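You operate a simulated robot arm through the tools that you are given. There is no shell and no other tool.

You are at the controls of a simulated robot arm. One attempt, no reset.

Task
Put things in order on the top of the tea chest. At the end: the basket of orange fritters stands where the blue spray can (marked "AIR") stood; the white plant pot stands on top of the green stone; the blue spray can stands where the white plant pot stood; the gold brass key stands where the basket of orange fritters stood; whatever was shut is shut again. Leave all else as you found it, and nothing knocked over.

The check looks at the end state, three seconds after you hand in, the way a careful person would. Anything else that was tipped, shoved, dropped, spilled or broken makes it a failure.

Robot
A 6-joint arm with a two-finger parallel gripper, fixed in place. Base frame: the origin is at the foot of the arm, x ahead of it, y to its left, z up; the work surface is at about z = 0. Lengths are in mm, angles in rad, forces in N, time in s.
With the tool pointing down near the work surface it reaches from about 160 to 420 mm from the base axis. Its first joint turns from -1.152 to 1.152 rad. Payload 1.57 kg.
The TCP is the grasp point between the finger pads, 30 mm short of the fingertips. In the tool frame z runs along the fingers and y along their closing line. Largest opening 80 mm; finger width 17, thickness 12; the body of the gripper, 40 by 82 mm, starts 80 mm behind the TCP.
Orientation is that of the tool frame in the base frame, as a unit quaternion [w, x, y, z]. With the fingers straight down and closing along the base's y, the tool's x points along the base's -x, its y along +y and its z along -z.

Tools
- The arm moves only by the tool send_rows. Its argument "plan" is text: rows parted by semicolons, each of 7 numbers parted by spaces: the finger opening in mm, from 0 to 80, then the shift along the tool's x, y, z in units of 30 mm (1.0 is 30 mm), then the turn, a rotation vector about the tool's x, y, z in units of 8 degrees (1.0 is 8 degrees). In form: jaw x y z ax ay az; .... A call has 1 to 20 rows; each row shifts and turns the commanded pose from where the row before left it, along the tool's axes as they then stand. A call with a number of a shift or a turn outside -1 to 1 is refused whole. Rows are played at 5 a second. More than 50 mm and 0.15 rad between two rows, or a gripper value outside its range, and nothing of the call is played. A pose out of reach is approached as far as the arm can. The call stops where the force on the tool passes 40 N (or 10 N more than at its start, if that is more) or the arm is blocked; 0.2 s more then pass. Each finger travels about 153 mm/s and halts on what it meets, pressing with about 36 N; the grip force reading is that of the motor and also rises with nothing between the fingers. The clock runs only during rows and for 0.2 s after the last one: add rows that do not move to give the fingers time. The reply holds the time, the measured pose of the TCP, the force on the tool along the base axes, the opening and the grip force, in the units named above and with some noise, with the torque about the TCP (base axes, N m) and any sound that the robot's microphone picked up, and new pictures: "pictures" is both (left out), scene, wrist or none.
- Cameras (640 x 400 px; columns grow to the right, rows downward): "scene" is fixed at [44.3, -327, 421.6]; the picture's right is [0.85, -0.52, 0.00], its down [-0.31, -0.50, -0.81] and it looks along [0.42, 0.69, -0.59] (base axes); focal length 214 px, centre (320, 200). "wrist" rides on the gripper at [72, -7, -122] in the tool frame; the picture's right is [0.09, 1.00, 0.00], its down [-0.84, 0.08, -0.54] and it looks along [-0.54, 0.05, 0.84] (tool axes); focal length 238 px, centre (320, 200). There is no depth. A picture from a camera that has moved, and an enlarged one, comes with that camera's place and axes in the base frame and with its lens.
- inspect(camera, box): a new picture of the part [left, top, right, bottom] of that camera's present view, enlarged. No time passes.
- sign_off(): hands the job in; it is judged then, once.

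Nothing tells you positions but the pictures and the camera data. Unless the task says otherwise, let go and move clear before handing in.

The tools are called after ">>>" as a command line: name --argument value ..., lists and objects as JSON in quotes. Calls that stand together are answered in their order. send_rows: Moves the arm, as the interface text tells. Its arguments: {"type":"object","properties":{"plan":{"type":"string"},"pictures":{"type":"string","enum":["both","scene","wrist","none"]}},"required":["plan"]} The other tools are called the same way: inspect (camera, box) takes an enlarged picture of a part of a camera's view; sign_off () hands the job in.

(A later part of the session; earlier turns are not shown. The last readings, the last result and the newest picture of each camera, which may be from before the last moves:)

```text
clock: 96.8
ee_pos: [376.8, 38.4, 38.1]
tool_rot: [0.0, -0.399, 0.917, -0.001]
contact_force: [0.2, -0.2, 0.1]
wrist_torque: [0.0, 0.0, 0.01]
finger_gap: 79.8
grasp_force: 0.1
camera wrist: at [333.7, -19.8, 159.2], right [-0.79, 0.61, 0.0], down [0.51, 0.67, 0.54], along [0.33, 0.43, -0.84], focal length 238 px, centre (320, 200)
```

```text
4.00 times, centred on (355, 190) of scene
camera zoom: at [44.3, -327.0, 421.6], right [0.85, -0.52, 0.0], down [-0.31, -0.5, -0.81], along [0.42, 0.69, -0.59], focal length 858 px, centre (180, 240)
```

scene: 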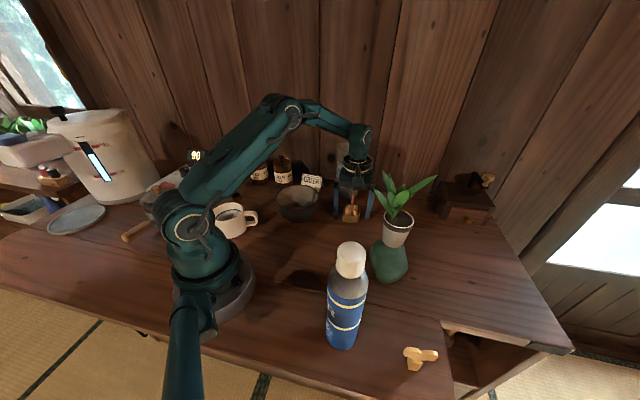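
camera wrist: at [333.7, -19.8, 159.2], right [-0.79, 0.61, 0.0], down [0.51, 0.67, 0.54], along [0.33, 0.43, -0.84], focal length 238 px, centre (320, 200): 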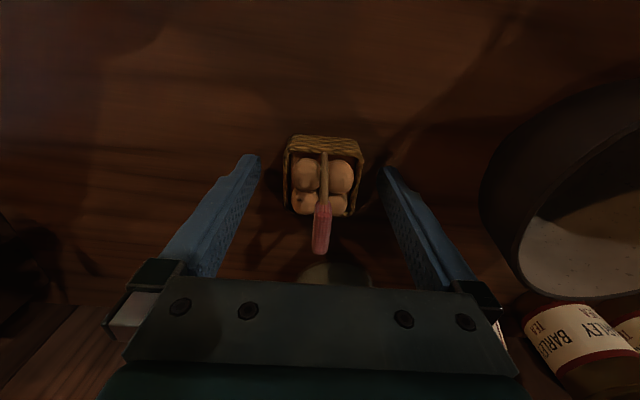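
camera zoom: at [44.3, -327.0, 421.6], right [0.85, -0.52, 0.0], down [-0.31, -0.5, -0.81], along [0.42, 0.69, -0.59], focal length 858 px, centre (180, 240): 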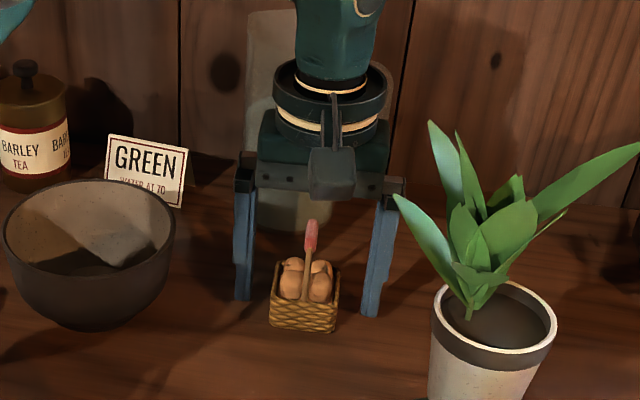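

The basket is centred between the fingers. I'll lower the last 3 mm and close gently.

>>> send_rows --plan "80 0 0 0.1 0 0 0; 70 0 0 0 0 0 0; 62 0 0 0 0 0 0; 56 0 0 0 0 0 0; 52 0 0 0 0 0 0; 49 0 0 0 0 0 0; 47 0 0 0 0 0 0; 45 0 0 0 0 0 0; 43 0 0 0 0 0 0; 41 0 0 0 0 0 0; 38 0 0 0 0 0 0; 38 0 0 0 0 0 0; 38 0 0 0 0 0 0" --pictures "both"

>>> inspect --camera "wrist" --box '[220, 80, 420, 280]'

>>> inspect --camera "scene" --box '[310, 140, 400, 240]'

```text
clock: 99.6
ee_pos: [378.3, 37.3, 34.5]
tool_rot: [-0.001, -0.399, 0.917, -0.001]
contact_force: [0.3, 0.4, 1.0]
wrist_torque: [0.03, 0.01, 0.02]
finger_gap: 47.2
grasp_force: 36.3
camera wrist: at [333.8, -19.9, 156.0], right [-0.79, 0.61, 0.0], down [0.51, 0.67, 0.54], along [0.33, 0.43, -0.84], focal length 238 px, centre (320, 200)
```

scene: 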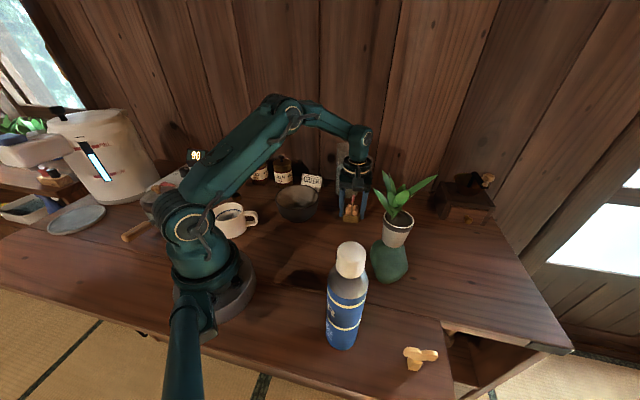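
wrist: 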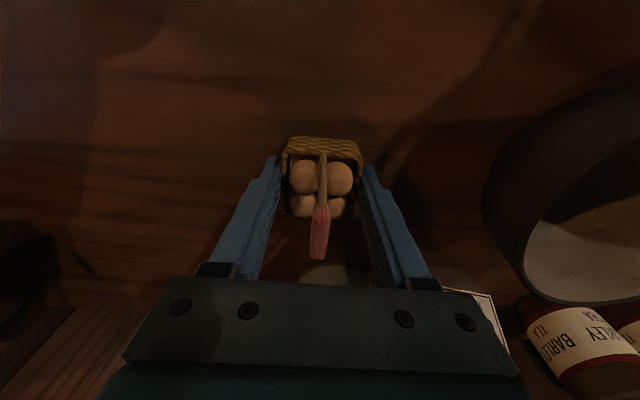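

```text
2.00 times, centred on (320, 180) of wrist
camera zoom: at [333.8, -19.9, 156.0], right [-0.79, 0.61, 0.0], down [0.51, 0.67, 0.54], along [0.33, 0.43, -0.84], focal length 477 px, centre (320, 240)
```

zoom: 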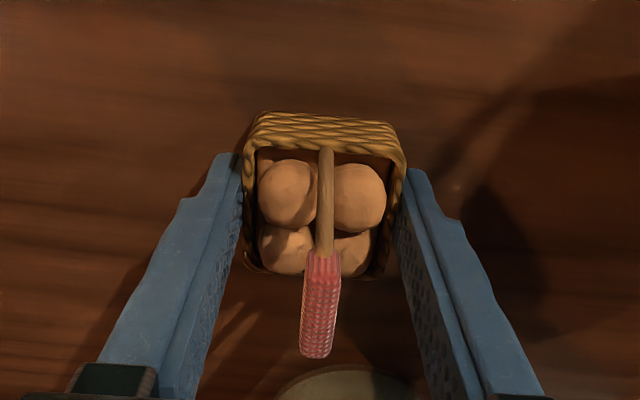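

```text
4.00 times, centred on (355, 190) of scene
camera zoom: at [44.3, -327.0, 421.6], right [0.85, -0.52, 0.0], down [-0.31, -0.5, -0.81], along [0.42, 0.69, -0.59], focal length 858 px, centre (180, 240)
```

zoom: 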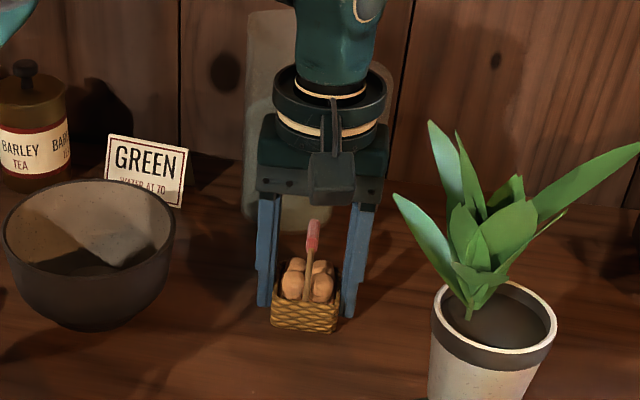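

The basket is held at 47 mm. I'll lift it straight up and check that the fritters stay put.

>>> send_rows --plan "38 0 0 -0.2 0 0 0; 38 0 0 -0.5 0 0 0; 38 0 0 -0.7 0 0 0; 38 0 0 -0.8 0 0 0; 38 0 0 -0.8 0 0 0; 38 0 0 -0.8 0 0 0; 38 0 0 0 0 0 0; 38 0 0 0 0 0 0" --pictures "both"

>>> inspect --camera "wrist" --box '[220, 80, 420, 280]'

```text
clock: 101.4
ee_pos: [376.4, 33.7, 149.0]
tool_rot: [0.001, -0.399, 0.917, -0.001]
contact_force: [-0.3, 0.3, -0.9]
wrist_torque: [0.02, -0.01, -0.02]
finger_gap: 47.1
grasp_force: 35.5
camera wrist: at [332.0, -21.4, 270.8], right [-0.79, 0.61, 0.0], down [0.51, 0.67, 0.54], along [0.33, 0.43, -0.84], focal length 238 px, centre (320, 200)
```

scene: 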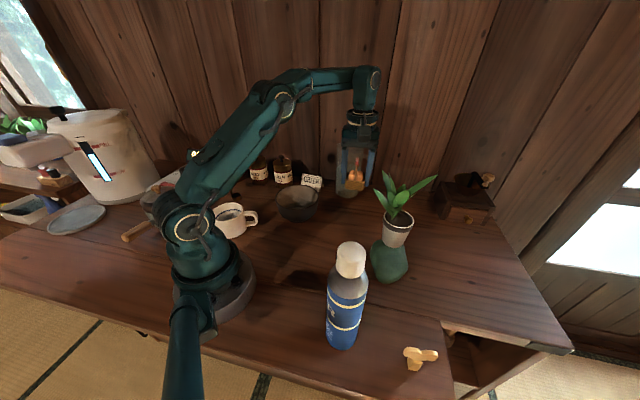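
wrist: 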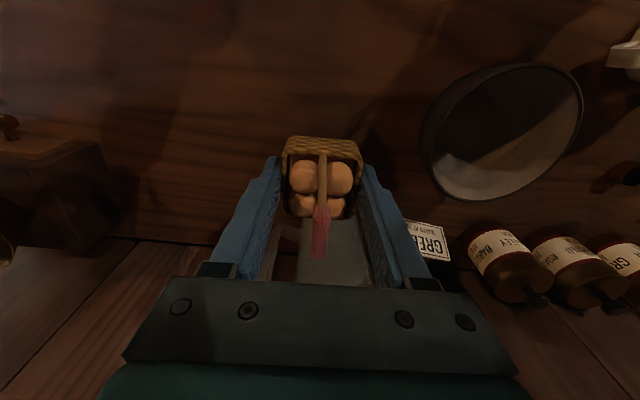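

```text
2.00 times, centred on (320, 180) of wrist
camera zoom: at [332.0, -21.4, 270.8], right [-0.79, 0.61, 0.0], down [0.51, 0.67, 0.54], along [0.33, 0.43, -0.84], focal length 477 px, centre (320, 240)
```

zoom: 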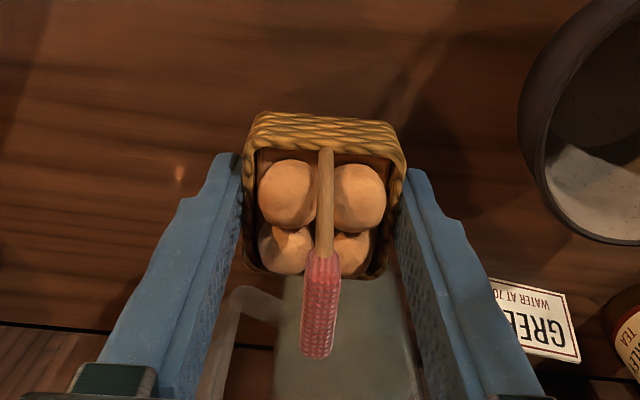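

The fritters stayed in the basket. I'll carry it across, above the bowl, to the can's old spot.

>>> send_rows --plan "38 -0.085 0.771 0 0 0 0; 38 -0.085 0.771 0 0 0 0; 38 -0.085 0.771 0 0 0 0; 38 -0.085 0.771 0 0 0 0; 38 -0.085 0.771 0 0 0 0; 38 -0.085 0.771 0 0 0 0; 38 -0.085 0.771 0 0 0 0; 38 -0.085 0.771 0 0 0 0; 38 -0.085 0.771 0 0 0 0; 38 -0.085 0.771 0 0 0 0; 38 -0.085 0.771 0 0 0 0; 38 -0.085 0.771 0 0 0 0; 38 -0.085 0.768 0 0 0 0; 38 0 0 0 0 0 0; 38 0 0 0 0 0 0; 38 0 0 0 0 0 0" --pictures "both"

>>> inspect --camera "wrist" --box '[200, 60, 440, 290]'

>>> inspect --camera "scene" --box '[200, 110, 330, 230]'

```text
clock: 104.8
ee_pos: [180.6, 264.1, 144.9]
tool_rot: [0.0, -0.399, 0.917, -0.001]
contact_force: [0.4, -0.9, -0.6]
wrist_torque: [0.02, 0.02, 0.01]
finger_gap: 47.3
grasp_force: 36.2
camera wrist: at [135.6, 207.3, 268.1], right [-0.79, 0.61, 0.0], down [0.51, 0.67, 0.54], along [0.33, 0.43, -0.84], focal length 238 px, centre (320, 200)
```

scene: 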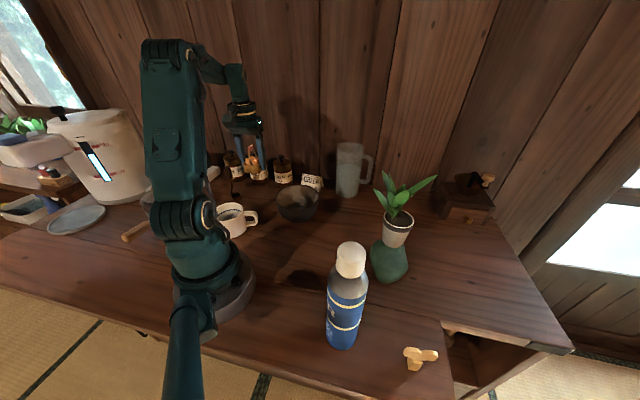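
wrist: 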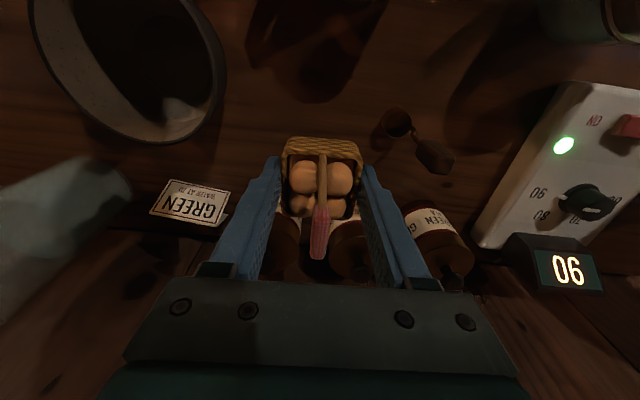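

```text
1.74 times, centred on (320, 175) of wrist
camera zoom: at [135.6, 207.3, 268.1], right [-0.79, 0.61, 0.0], down [0.51, 0.67, 0.54], along [0.33, 0.43, -0.84], focal length 414 px, centre (320, 244)
```

zoom: 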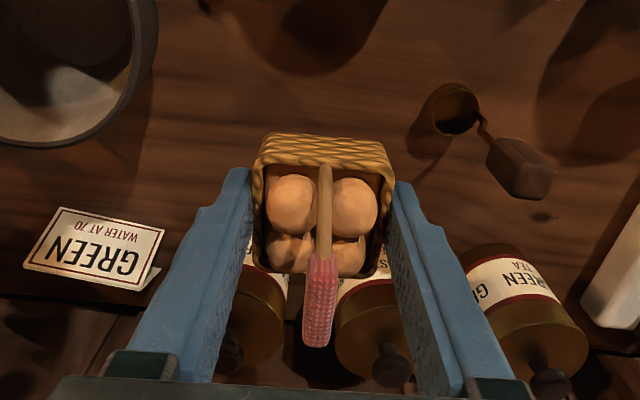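

```text
3.33 times, centred on (265, 170) of scene
camera zoom: at [44.3, -327.0, 421.6], right [0.85, -0.52, 0.0], down [-0.31, -0.5, -0.81], along [0.42, 0.69, -0.59], focal length 715 px, centre (503, 300)
```

zoom: 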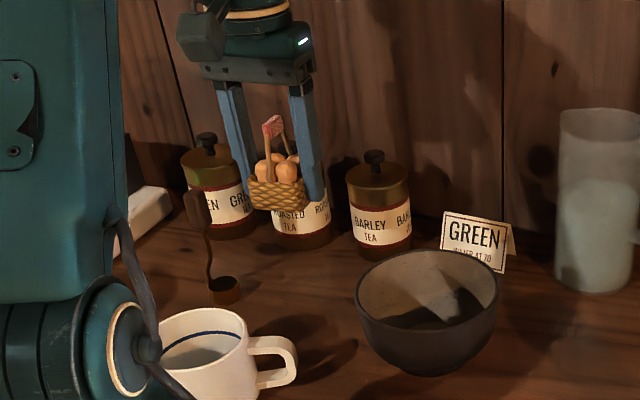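

The basket hangs over the can's old spot with room on all sides. I'll lower it with a small centring correction.

>>> send_rows --plan "38 -0.06 0.03 0.6 0 0 0; 38 0 0 0.8 0 0 0; 38 0 0 0.8 0 0 0; 38 0 0 0.7 0 0 0; 38 0 0 0.4 0 0 0; 38 0 0 0 0 0 0; 38 0 0 0 0 0 0" --pictures "both"

>>> inspect --camera "wrist" --box '[200, 60, 440, 290]'

>>> inspect --camera "scene" --box '[200, 110, 330, 230]'

```text
clock: 106.4
ee_pos: [180.3, 266.4, 46.7]
tool_rot: [0.0, -0.399, 0.917, -0.001]
contact_force: [0.2, -0.8, -0.4]
wrist_torque: [-0.04, -0.02, 0.0]
finger_gap: 47.1
grasp_force: 35.7
camera wrist: at [136.8, 210.4, 168.6], right [-0.79, 0.61, 0.0], down [0.51, 0.67, 0.54], along [0.33, 0.43, -0.84], focal length 238 px, centre (320, 200)
```

scene: 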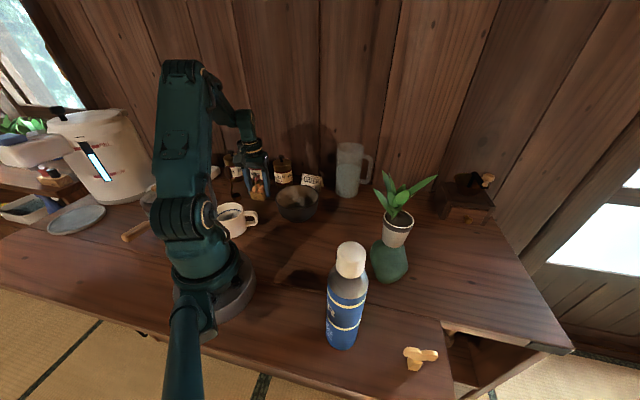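
wrist: 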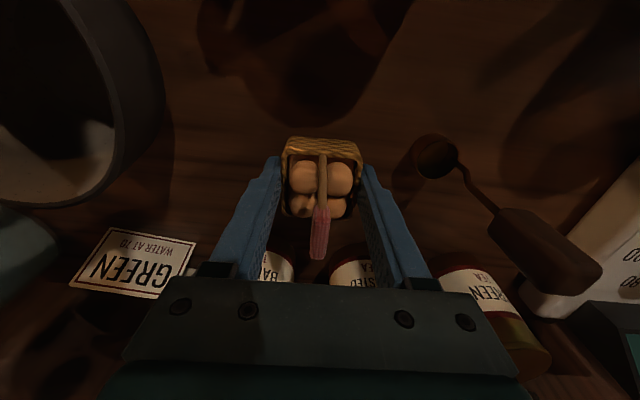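

```text
1.74 times, centred on (320, 175) of wrist
camera zoom: at [136.8, 210.4, 168.6], right [-0.79, 0.61, 0.0], down [0.51, 0.67, 0.54], along [0.33, 0.43, -0.84], focal length 414 px, centre (320, 244)
```

zoom: 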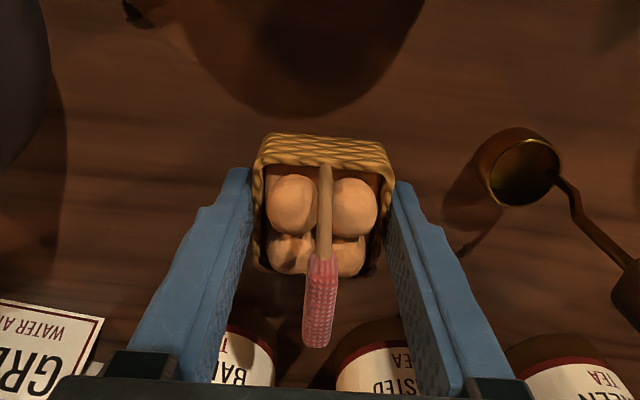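

```text
3.33 times, centred on (265, 170) of scene
camera zoom: at [44.3, -327.0, 421.6], right [0.85, -0.52, 0.0], down [-0.31, -0.5, -0.81], along [0.42, 0.69, -0.59], focal length 715 px, centre (503, 300)
```

zoom: 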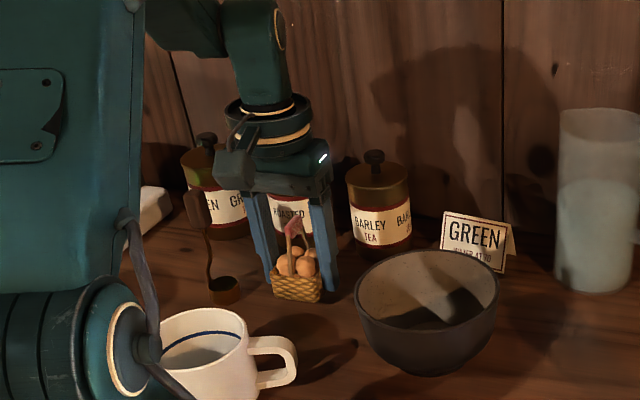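

>>> send_rows --plan "38 0.04 0 0.15 0 0 0; 38 0 0 0.12 0 0 0; 38 0 0 0 0 0 0; 38 0 0 0 0 0 0" --pictures "none"

>>> send_rows --plan "38 0 0 0.05 0 0 0; 38 0 0 0 0 0 0; 38 0 0 0 0 0 0" --pictures "none"

```text
clock: 107.4
ee_pos: [178.9, 265.7, 40.0]
tool_rot: [0.0, -0.398, 0.917, 0.0]
contact_force: [0.4, -0.1, -0.6]
wrist_torque: [-0.02, 0.02, -0.01]
finger_gap: 47.0
grasp_force: 35.9
```

```text
clock: 108.2
ee_pos: [180.0, 265.2, 37.6]
tool_rot: [0.001, -0.399, 0.917, -0.001]
contact_force: [-0.5, 0.0, -1.0]
wrist_torque: [0.01, -0.03, 0.0]
finger_gap: 47.1
grasp_force: 36.4
```

>>> send_rows --plan "38 0 0 0.05 0 0 0; 38 0 0 0 0 0 0; 38 0 0 0 0 0 0" --pictures "none"

>>> send_rows --plan "38 0 0 0.03 0 0 0; 38 0 0 0 0 0 0; 38 0 0 0 0 0 0" --pictures "none"

```text
clock: 109.0
ee_pos: [179.4, 264.7, 36.8]
tool_rot: [0.0, -0.398, 0.917, 0.0]
contact_force: [0.3, -0.6, -0.7]
wrist_torque: [-0.02, 0.02, -0.01]
finger_gap: 47.0
grasp_force: 36.2
```

```text
clock: 109.8
ee_pos: [180.6, 265.8, 35.7]
tool_rot: [0.001, -0.399, 0.917, 0.0]
contact_force: [0.3, 0.4, -0.3]
wrist_torque: [-0.01, -0.02, 0.01]
finger_gap: 47.2
grasp_force: 36.2
```

>>> send_rows --plan "38 0 0 0.03 0 0 0; 38 0 0 0 0 0 0; 38 0 0 0 0 0 0" --pictures "none"

>>> send_rows --plan "38 0 0 0.03 0 0 0; 38 0 0 0 0 0 0; 38 0 0 0 0 0 0" --pictures "both"

```text
clock: 110.6
ee_pos: [181.1, 267.0, 35.8]
tool_rot: [0.001, -0.399, 0.917, 0.0]
contact_force: [-0.3, -0.6, -0.5]
wrist_torque: [0.01, 0.0, -0.03]
finger_gap: 47.0
grasp_force: 36.1
```

```text
clock: 111.4
ee_pos: [180.1, 266.3, 34.7]
tool_rot: [0.001, -0.399, 0.917, -0.001]
contact_force: [0.1, 0.0, -0.3]
wrist_torque: [0.05, -0.01, 0.02]
finger_gap: 47.1
grasp_force: 36.2
camera wrist: at [136.3, 209.3, 156.5], right [-0.79, 0.61, 0.0], down [0.51, 0.67, 0.54], along [0.33, 0.43, -0.84], focal length 238 px, centre (320, 200)
```

scene: 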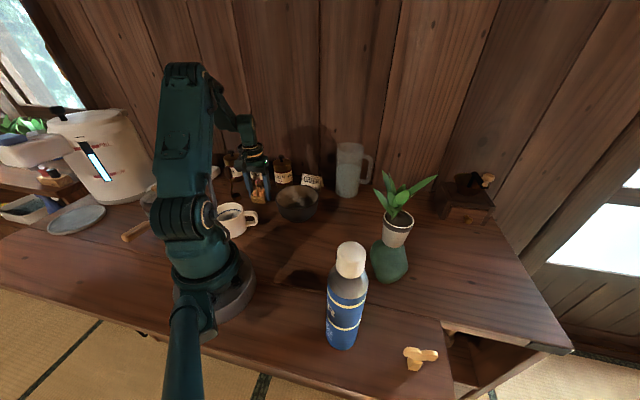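
wrist: 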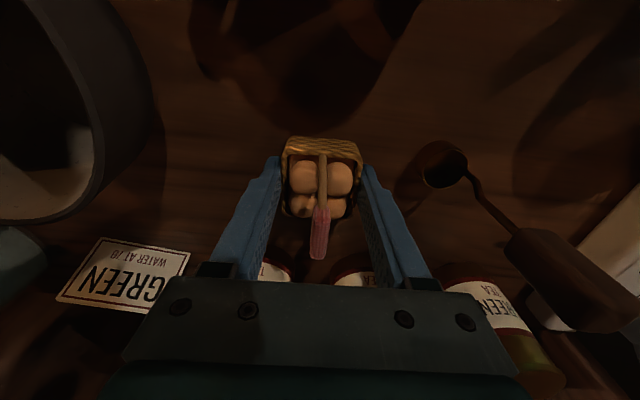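

>>> send_rows --plan "38 0 0 0.03 0 0 0; 38 0 0 0 0 0 0; 38 0 0 0 0 0 0" --pictures "none"

```text
clock: 112.2
ee_pos: [180.8, 266.1, 34.9]
tool_rot: [0.001, -0.399, 0.917, -0.001]
contact_force: [1.2, -5.8, 14.3]
wrist_torque: [-0.1, 0.05, 0.03]
finger_gap: 47.1
grasp_force: 36.4
```

The basket is down. I'll open just enough to free it and check.

>>> send_rows --plan "46 0 0 0 0 0 0; 47 0 0 0 0 0 0; 48 0 0 0 0 0 0; 50 0 0 0 0 0 0; 53 0 0 0 0 0 0; 56 0 0 0 0 0 0; 60 0 0 0 0 0 0; 60 0 0 0 0 0 0; 60 0 0 0 0 0 0" --pictures "both"

>>> inspect --camera "wrist" --box '[200, 60, 480, 290]'

>>> inspect --camera "scene" --box '[200, 110, 330, 230]'

```text
clock: 114.2
ee_pos: [180.4, 266.1, 32.7]
tool_rot: [0.001, -0.398, 0.917, -0.001]
contact_force: [0.4, 1.0, -0.2]
wrist_torque: [0.02, -0.02, -0.02]
finger_gap: 59.7
grasp_force: 0.1
camera wrist: at [135.7, 209.8, 155.4], right [-0.79, 0.61, 0.0], down [0.51, 0.67, 0.54], along [0.33, 0.43, -0.84], focal length 238 px, centre (320, 200)
```

scene: 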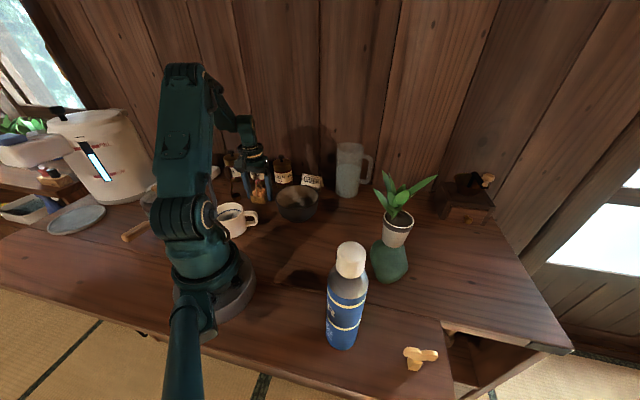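
wrist: 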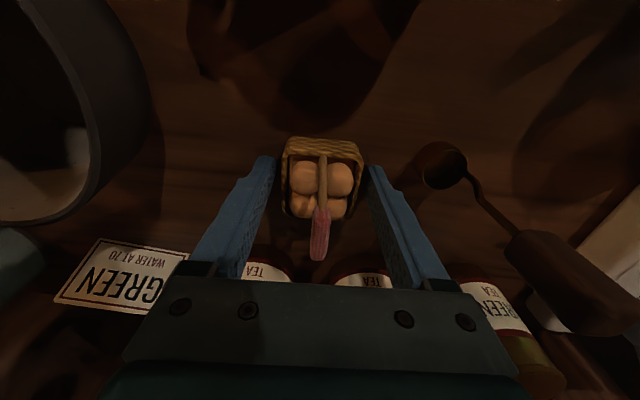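

```text
1.74 times, centred on (340, 175) of wrist
camera zoom: at [135.7, 209.8, 155.4], right [-0.79, 0.61, 0.0], down [0.51, 0.67, 0.54], along [0.33, 0.43, -0.84], focal length 414 px, centre (285, 244)
```

zoom: 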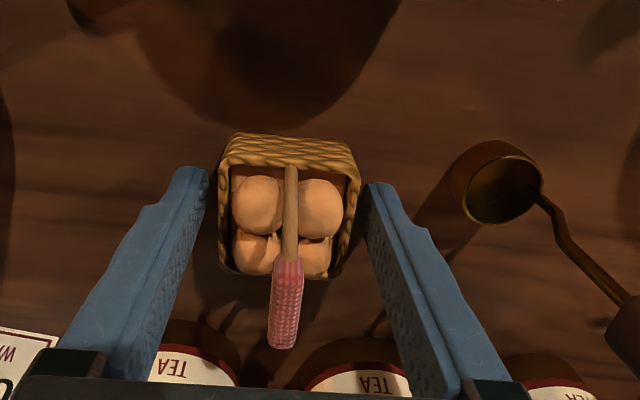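

```text
3.33 times, centred on (265, 170) of scene
camera zoom: at [44.3, -327.0, 421.6], right [0.85, -0.52, 0.0], down [-0.31, -0.5, -0.81], along [0.42, 0.69, -0.59], focal length 715 px, centre (503, 300)
```

zoom: 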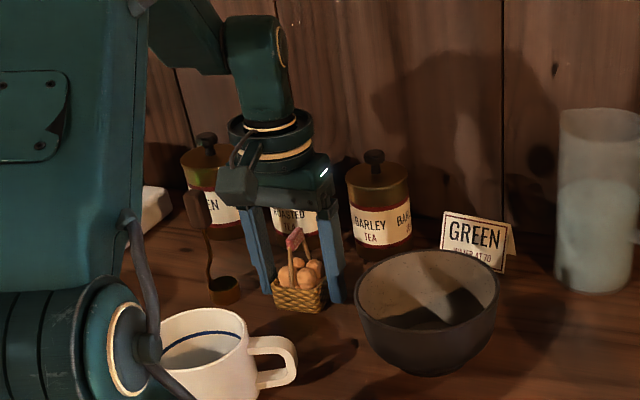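

The basket stands on its own. I'll rise straight up with the fingers only slightly open.

>>> send_rows --plan "60 0 0 -0.3 0 0 0; 60 0 0 -0.6 0 0 0; 60 0 0 -0.8 0 0 0; 60 0 0 -0.8 0 0 0; 60 0 0 -0.8 0 0 0; 60 0 0 -0.8 0 0 0; 60 0 0 -0.8 0 0 0; 60 0 0 0 0 0 0; 60 0 0 0 0 0 0" --pictures "both"

>>> inspect --camera "scene" --box '[200, 110, 330, 230]'

>>> inspect --camera "scene" --box '[385, 330, 455, 390]'

```text
clock: 116.2
ee_pos: [179.8, 265.5, 179.2]
tool_rot: [0.0, -0.398, 0.917, -0.001]
contact_force: [-0.9, 0.4, -0.1]
wrist_torque: [0.01, -0.03, -0.01]
finger_gap: 60.2
grasp_force: 0.0
camera wrist: at [135.7, 209.5, 301.8], right [-0.79, 0.61, 0.0], down [0.51, 0.67, 0.54], along [0.33, 0.43, -0.84], focal length 238 px, centre (320, 200)
```

scene: 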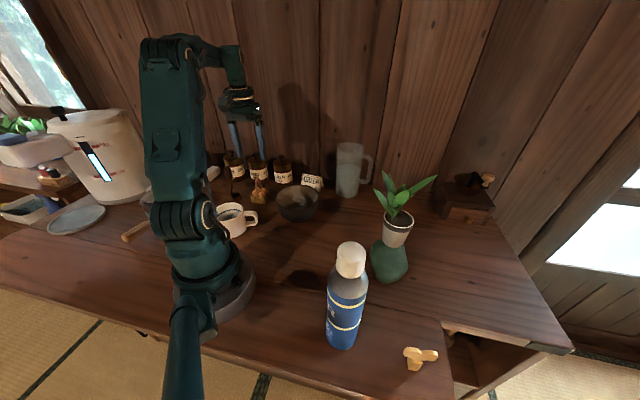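
wrist: 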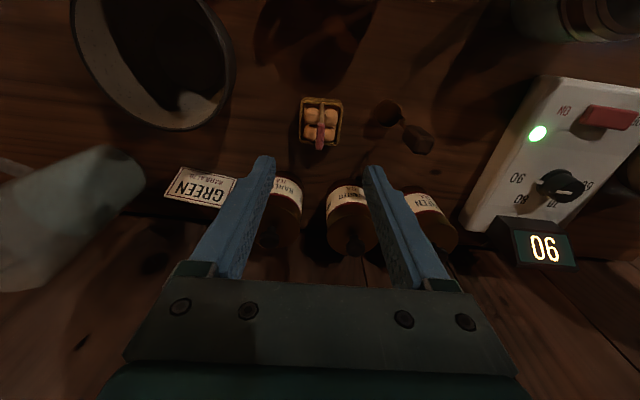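

```text
3.33 times, centred on (265, 170) of scene
camera zoom: at [44.3, -327.0, 421.6], right [0.85, -0.52, 0.0], down [-0.31, -0.5, -0.81], along [0.42, 0.69, -0.59], focal length 715 px, centre (503, 300)
```

zoom: 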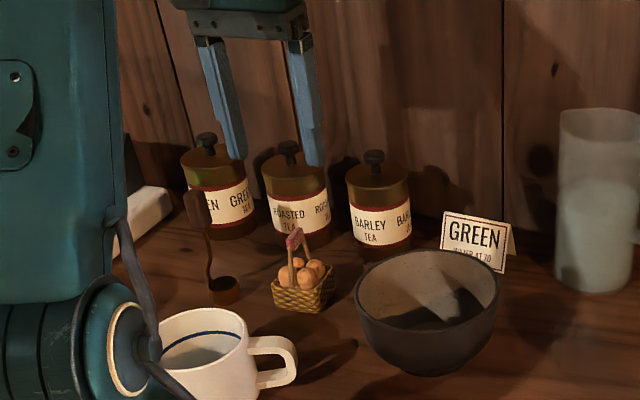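

```text
6.67 times, centred on (420, 360) of scene
camera zoom: at [44.3, -327.0, 421.6], right [0.85, -0.52, 0.0], down [-0.31, -0.5, -0.81], along [0.42, 0.69, -0.59], focal length 1430 px, centre (-347, -867)
```

zoom: 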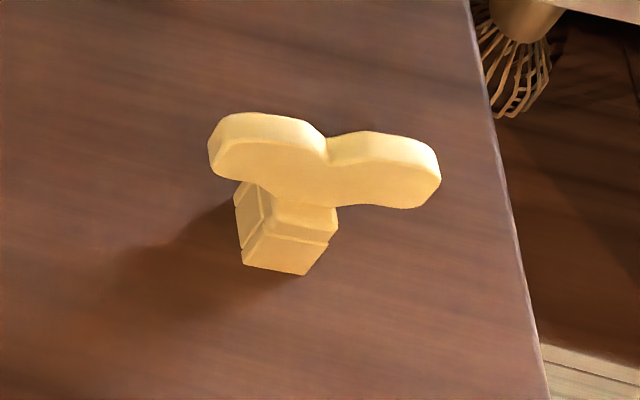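

The basket is in place. The last item is the brass key, near (235, -301), standing about 60 mm tall on a narrow square shaft with its bow at the top. I'll swing back to the middle at height and turn the gripper so it closes across the shaft's flat faces.

>>> send_rows --plan "60 0.409 -0.686 -0.319 0 0 0; 60 0.409 -0.686 -0.319 0 0 0; 60 0.409 -0.686 -0.319 0 0 0; 60 0.409 -0.686 -0.319 0 0 0; 60 0.409 -0.686 -0.319 0 0 0; 60 0.409 -0.686 -0.319 0 0 0; 60 0.409 -0.686 -0.319 0 0 0; 60 0.409 -0.686 -0.319 0 0 0; 60 0.409 -0.686 -0.319 0 0 0; 60 0 0 0 0 0 0.932; 60 0 0 0 0 0 0.932; 60 0 0 0 0 0 0.932; 60 0 0 0 0 0 0.932; 60 0 0 0 0 0 0.932; 60 0 0 0 0 0 0.932; 60 0 0 0 0 0 0.932; 60 0 0 0 0 0 0.932; 60 0 0 0 0 0 0.932; 60 0 0 0 0 0 0.932; 60 0 0 0 0 0 0.932" --pictures "both"

```text
clock: 120.4
ee_pos: [239.5, 57.4, 267.1]
tool_rot: [0.002, 0.302, 0.953, 0.0]
contact_force: [0.6, -0.1, 0.3]
wrist_torque: [0.0, 0.0, 0.0]
finger_gap: 59.9
grasp_force: 0.0
camera wrist: at [177.5, 95.0, 388.5], right [0.5, 0.87, 0.0], down [0.73, -0.42, 0.54], along [0.47, -0.27, -0.84], focal length 238 px, centre (320, 200)
```

scene: 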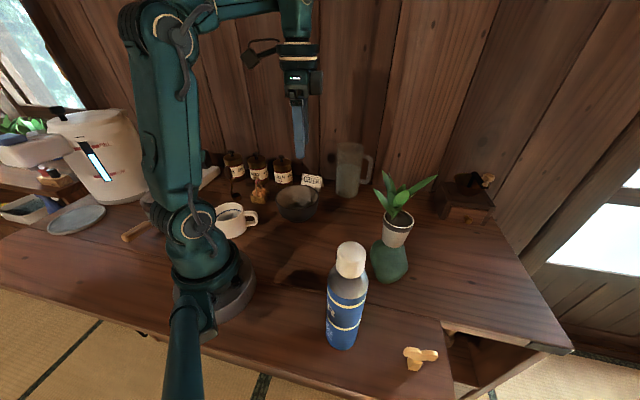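
wrist: 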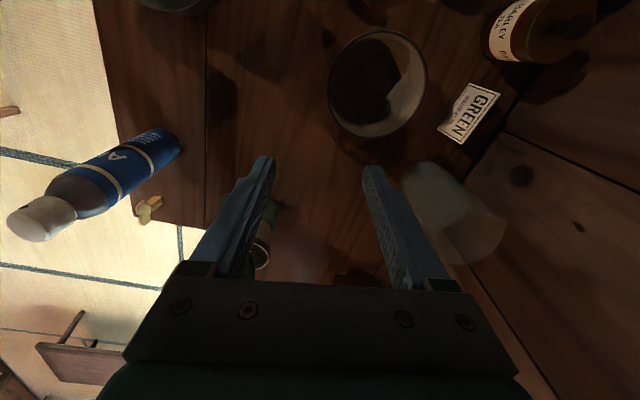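

>>> send_rows --plan "60 -0.475 -0.612 0 0 0 0; 60 -0.475 -0.612 0 0 0 0; 60 -0.475 -0.612 0 0 0 0; 60 -0.475 -0.612 0 0 0 0; 60 -0.475 -0.612 0 0 0 0; 60 -0.475 -0.612 0 0 0 0; 60 -0.475 -0.612 0 0 0 0; 60 -0.475 -0.612 0 0 0 0; 60 -0.475 -0.612 0 0 0 0; 60 -0.316 -0.592 0.125 0 0 0; 60 -0.316 -0.592 0.125 0 0 0; 60 -0.316 -0.592 0.125 0 0 0; 60 -0.316 -0.592 0.125 0 0 0; 60 0 0 0 0 0 0; 60 0 0 0 0 0 0" --pictures "both"

>>> inspect --camera "wrist" --box '[200, 50, 400, 250]'

```text
clock: 123.6
ee_pos: [240.1, -229.2, 252.3]
tool_rot: [0.001, 0.301, 0.953, -0.001]
contact_force: [0.2, -0.3, 0.1]
wrist_torque: [-0.02, 0.03, 0.03]
finger_gap: 59.9
grasp_force: 0.0
camera wrist: at [177.5, -193.6, 374.0], right [0.5, 0.87, 0.0], down [0.73, -0.42, 0.54], along [0.47, -0.27, -0.84], focal length 238 px, centre (320, 200)
```

scene: 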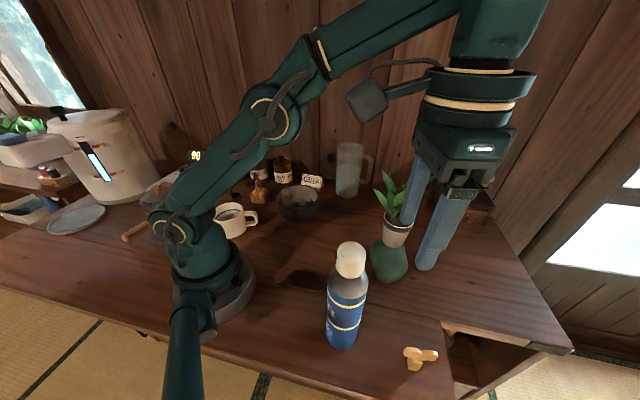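
wrist: 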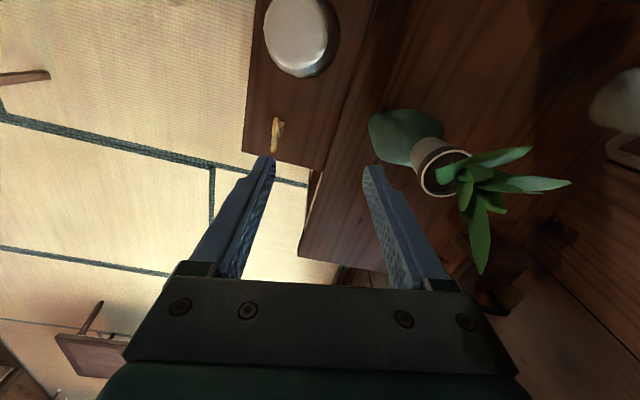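

```text
2.00 times, centred on (300, 150) of wrist
camera zoom: at [177.5, -193.6, 374.0], right [0.5, 0.87, 0.0], down [0.73, -0.42, 0.54], along [0.47, -0.27, -0.84], focal length 477 px, centre (360, 300)
```

zoom: 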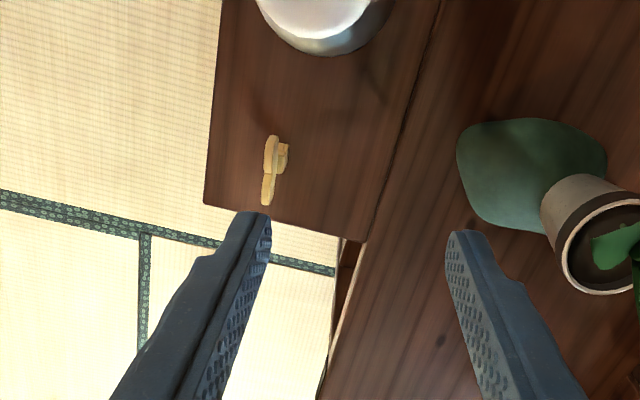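

The key is visible near the board corner, with the gripper axes matching its orientation. I'll move out over it, descending as the reach requires.

>>> send_rows --plan "60 -0.305 -0.505 0.65 0 0 0; 60 -0.305 -0.505 0.65 0 0 0; 60 -0.305 -0.505 0.65 0 0 0; 60 -0.305 -0.505 0.65 0 0 0; 60 0 0 0 0 0 0; 60 0 0 0 0 0 0" --pictures "both"

>>> inspect --camera "wrist" --box '[240, 60, 400, 220]'

>>> inspect --camera "scene" --box '[320, 200, 480, 400]'

```text
clock: 125.0
ee_pos: [234.5, -302.3, 175.8]
tool_rot: [0.001, 0.301, 0.954, 0.0]
contact_force: [-0.1, 0.0, 0.4]
wrist_torque: [0.01, 0.02, 0.0]
finger_gap: 60.1
grasp_force: 0.0
camera wrist: at [172.0, -265.6, 296.7], right [0.5, 0.87, 0.0], down [0.73, -0.42, 0.54], along [0.47, -0.27, -0.84], focal length 238 px, centre (320, 200)
```

scene: 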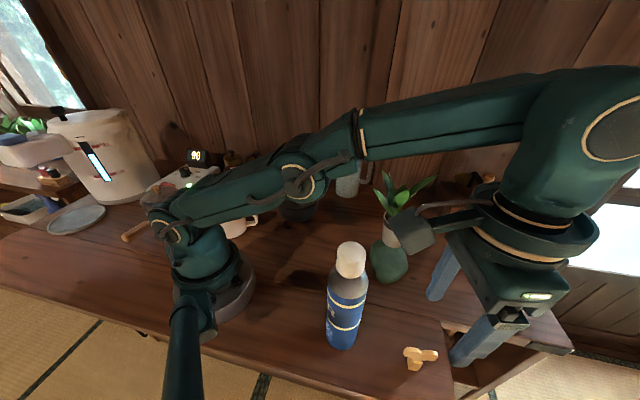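
wrist: 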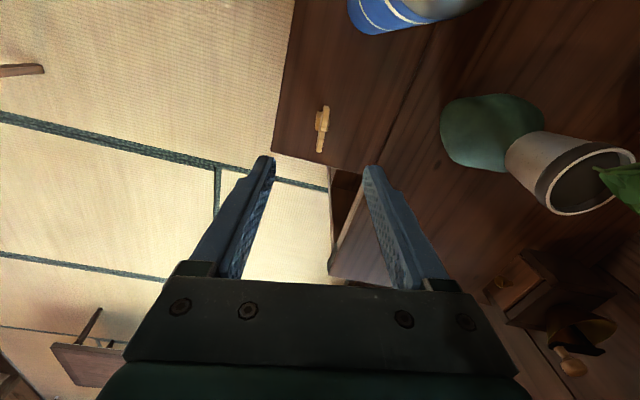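

```text
2.50 times, centred on (320, 140) of wrist
camera zoom: at [172.0, -265.6, 296.7], right [0.5, 0.87, 0.0], down [0.73, -0.42, 0.54], along [0.47, -0.27, -0.84], focal length 596 px, centre (320, 350)
```

zoom: 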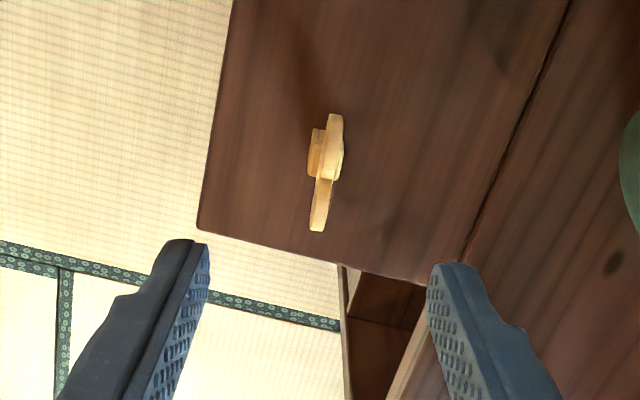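

```text
2.00 times, centred on (400, 300) of scene
camera zoom: at [44.3, -327.0, 421.6], right [0.85, -0.52, 0.0], down [-0.31, -0.5, -0.81], along [0.42, 0.69, -0.59], focal length 429 px, centre (160, 0)
```

zoom: 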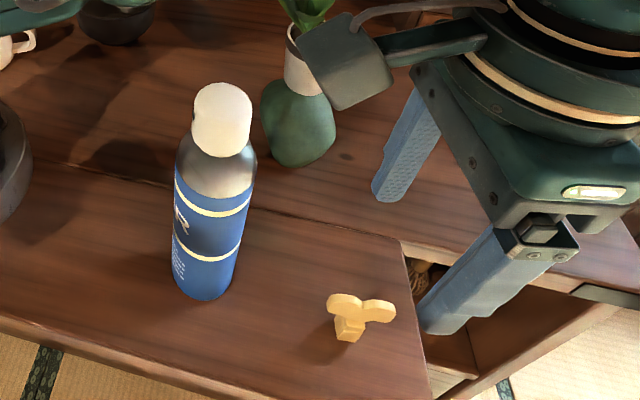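

The key's flat faces line up with the fingers to within about 1°, and its centre is about (236, -300). The wrist camera will pass about 17 mm clear of the can. I'll descend in two stages.

>>> send_rows --plan "56 0 0.063 0.6 0 0 0; 56 0 0 0.8 0 0 0; 56 0 0 0.8 0 0 0; 56 0 0 0.8 0 0 0; 56 0 0 0.3 0 0 0; 56 0 0 0 0 0 0; 56 0 0 0 0 0 0" --pictures "both"

>>> inspect --camera "wrist" --box '[240, 80, 400, 280]'

>>> inspect --camera "scene" --box '[320, 220, 480, 400]'

```text
clock: 126.6
ee_pos: [236.0, -301.2, 74.7]
tool_rot: [0.0, 0.301, 0.954, 0.0]
contact_force: [0.2, -0.2, 0.7]
wrist_torque: [0.01, 0.01, 0.0]
finger_gap: 56.1
grasp_force: 0.0
camera wrist: at [173.1, -264.0, 196.8], right [0.5, 0.87, 0.0], down [0.73, -0.42, 0.54], along [0.47, -0.27, -0.84], focal length 238 px, centre (320, 200)
```

scene: 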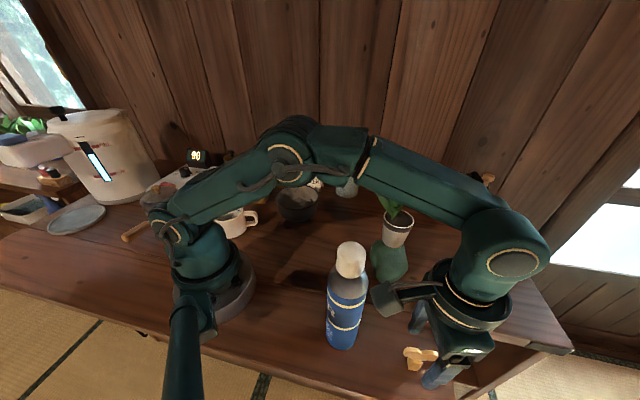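
wrist: 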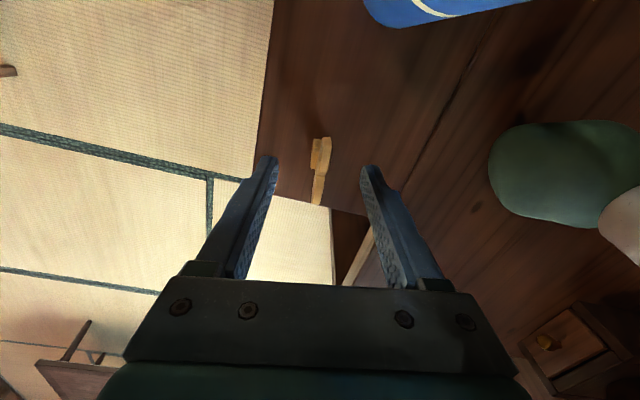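

```text
2.00 times, centred on (320, 180) of wrist
camera zoom: at [173.1, -264.0, 196.8], right [0.5, 0.87, 0.0], down [0.73, -0.42, 0.54], along [0.47, -0.27, -0.84], focal length 477 px, centre (320, 240)
```

zoom: 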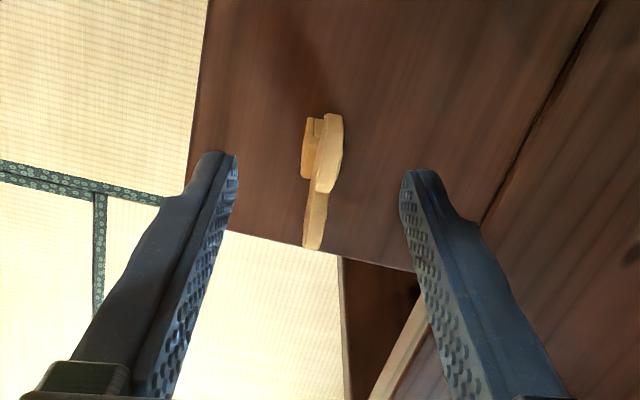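

```text
2.22 times, centred on (400, 310) of scene
camera zoom: at [44.3, -327.0, 421.6], right [0.85, -0.52, 0.0], down [-0.31, -0.5, -0.81], along [0.42, 0.69, -0.59], focal length 477 px, centre (142, -44)
```

zoom: 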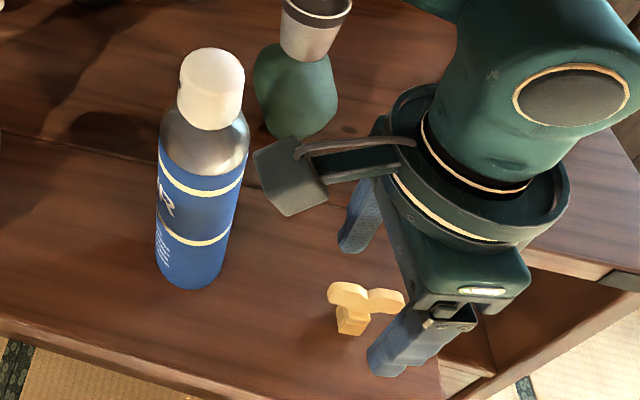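

The key is centred between the fingers. I'll go down to shaft level.

>>> send_rows --plan "56 0 0 0.5 0 0 0; 56 0 0 0.5 0 0 0; 56 0 0 0.25 0 0 0; 56 0 0 0 0 0 0; 56 0 0 0 0 0 0" --pictures "both"

>>> inspect --camera "wrist" --box '[240, 80, 400, 280]'

>>> inspect --camera "scene" --box '[320, 240, 480, 400]'

```text
clock: 127.8
ee_pos: [235.2, -299.8, 37.0]
tool_rot: [0.0, 0.3, 0.954, 0.0]
contact_force: [0.0, -0.5, -0.1]
wrist_torque: [-0.02, -0.03, 0.01]
finger_gap: 56.2
grasp_force: 0.0
camera wrist: at [173.5, -263.7, 159.0], right [0.5, 0.87, 0.0], down [0.73, -0.42, 0.54], along [0.47, -0.27, -0.84], focal length 238 px, centre (320, 200)
```

scene: 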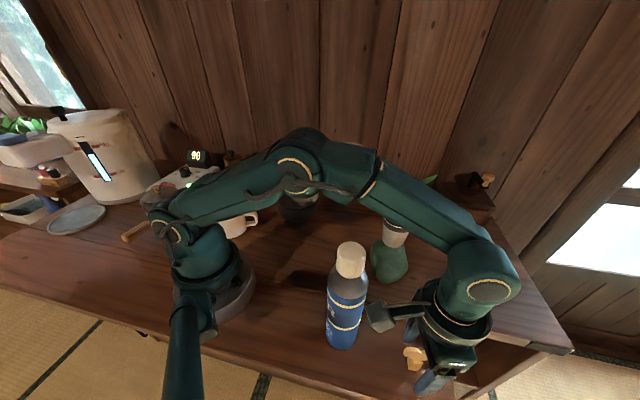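
wrist: 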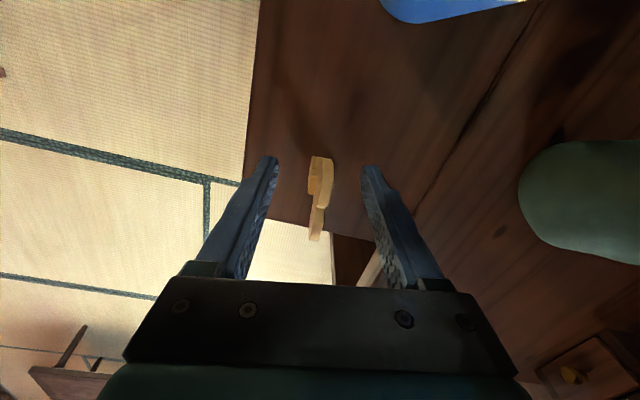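

```text
2.00 times, centred on (320, 180) of wrist
camera zoom: at [173.5, -263.7, 159.0], right [0.5, 0.87, 0.0], down [0.73, -0.42, 0.54], along [0.47, -0.27, -0.84], focal length 477 px, centre (320, 240)
```

zoom: 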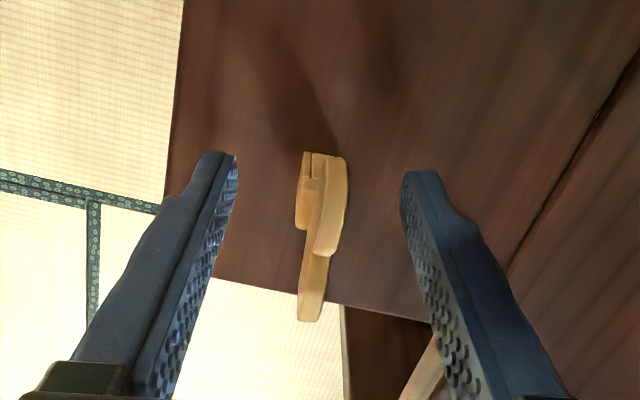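

```text
2.50 times, centred on (400, 320) of scene
camera zoom: at [44.3, -327.0, 421.6], right [0.85, -0.52, 0.0], down [-0.31, -0.5, -0.81], along [0.42, 0.69, -0.59], focal length 536 px, centre (120, -100)
```

zoom: 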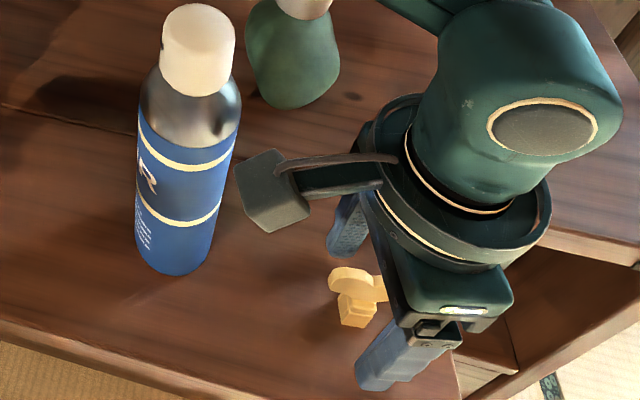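

Closing gently on the key's shaft.

>>> send_rows --plan "48 0 0 0 0 0 0; 40 0 0 0 0 0 0; 33 0 0 0 0 0 0; 27 0 0 0 0 0 0; 23 0 0 0 0 0 0; 20 0 0 0 0 0 0; 17 0 0 0 0 0 0; 15 0 0 0 0 0 0; 13 0 0 0 0 0 0; 11 0 0 0 0 0 0; 8 0 0 0 0 0 0; 8 0 0 0 0 0 0; 8 0 0 0 0 0 0" --pictures "both"

>>> inspect --camera "wrist" --box '[240, 80, 400, 280]'

>>> inspect --camera "scene" --box '[320, 240, 480, 400]'

```text
clock: 130.6
ee_pos: [235.8, -300.8, 37.5]
tool_rot: [0.0, 0.301, 0.954, 0.0]
contact_force: [-0.2, 0.0, 1.2]
wrist_torque: [-0.03, 0.04, -0.02]
finger_gap: 13.6
grasp_force: 30.9
camera wrist: at [173.5, -263.7, 159.2], right [0.5, 0.87, 0.0], down [0.73, -0.42, 0.54], along [0.47, -0.27, -0.84], focal length 238 px, centre (320, 200)
```

scene: 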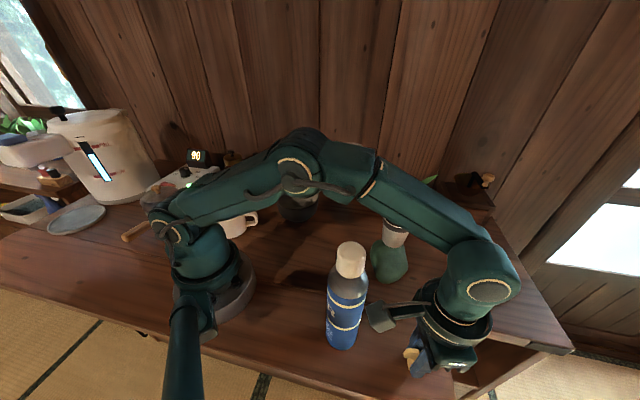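
wrist: 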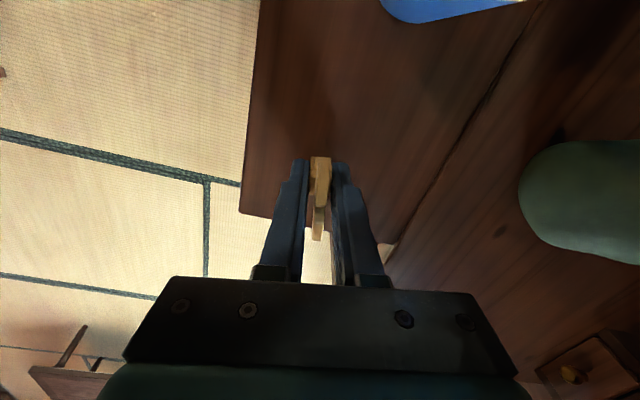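

```text
2.00 times, centred on (320, 180) of wrist
camera zoom: at [173.5, -263.7, 159.2], right [0.5, 0.87, 0.0], down [0.73, -0.42, 0.54], along [0.47, -0.27, -0.84], focal length 477 px, centre (320, 240)
```

zoom: 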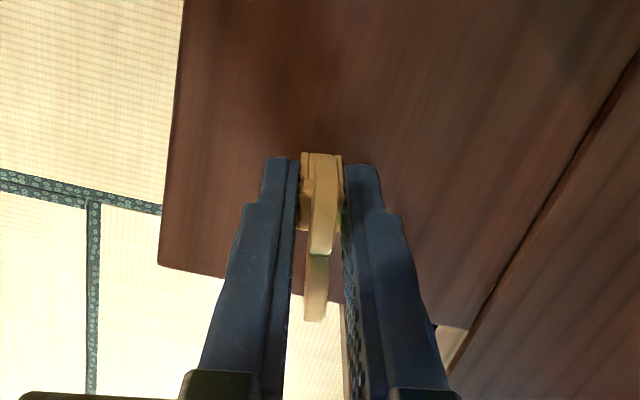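

```text
2.50 times, centred on (400, 320) of scene
camera zoom: at [44.3, -327.0, 421.6], right [0.85, -0.52, 0.0], down [-0.31, -0.5, -0.81], along [0.42, 0.69, -0.59], focal length 536 px, centre (120, -100)
```

zoom: 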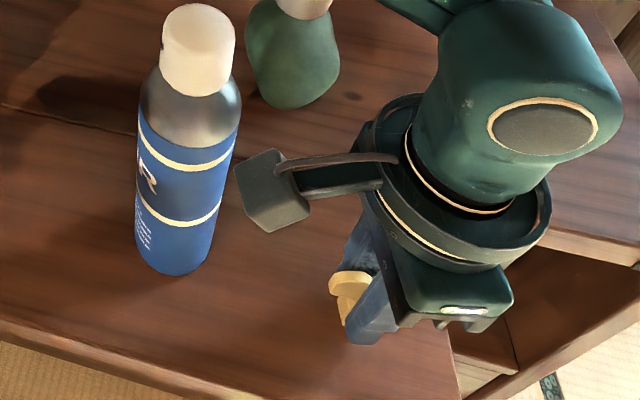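

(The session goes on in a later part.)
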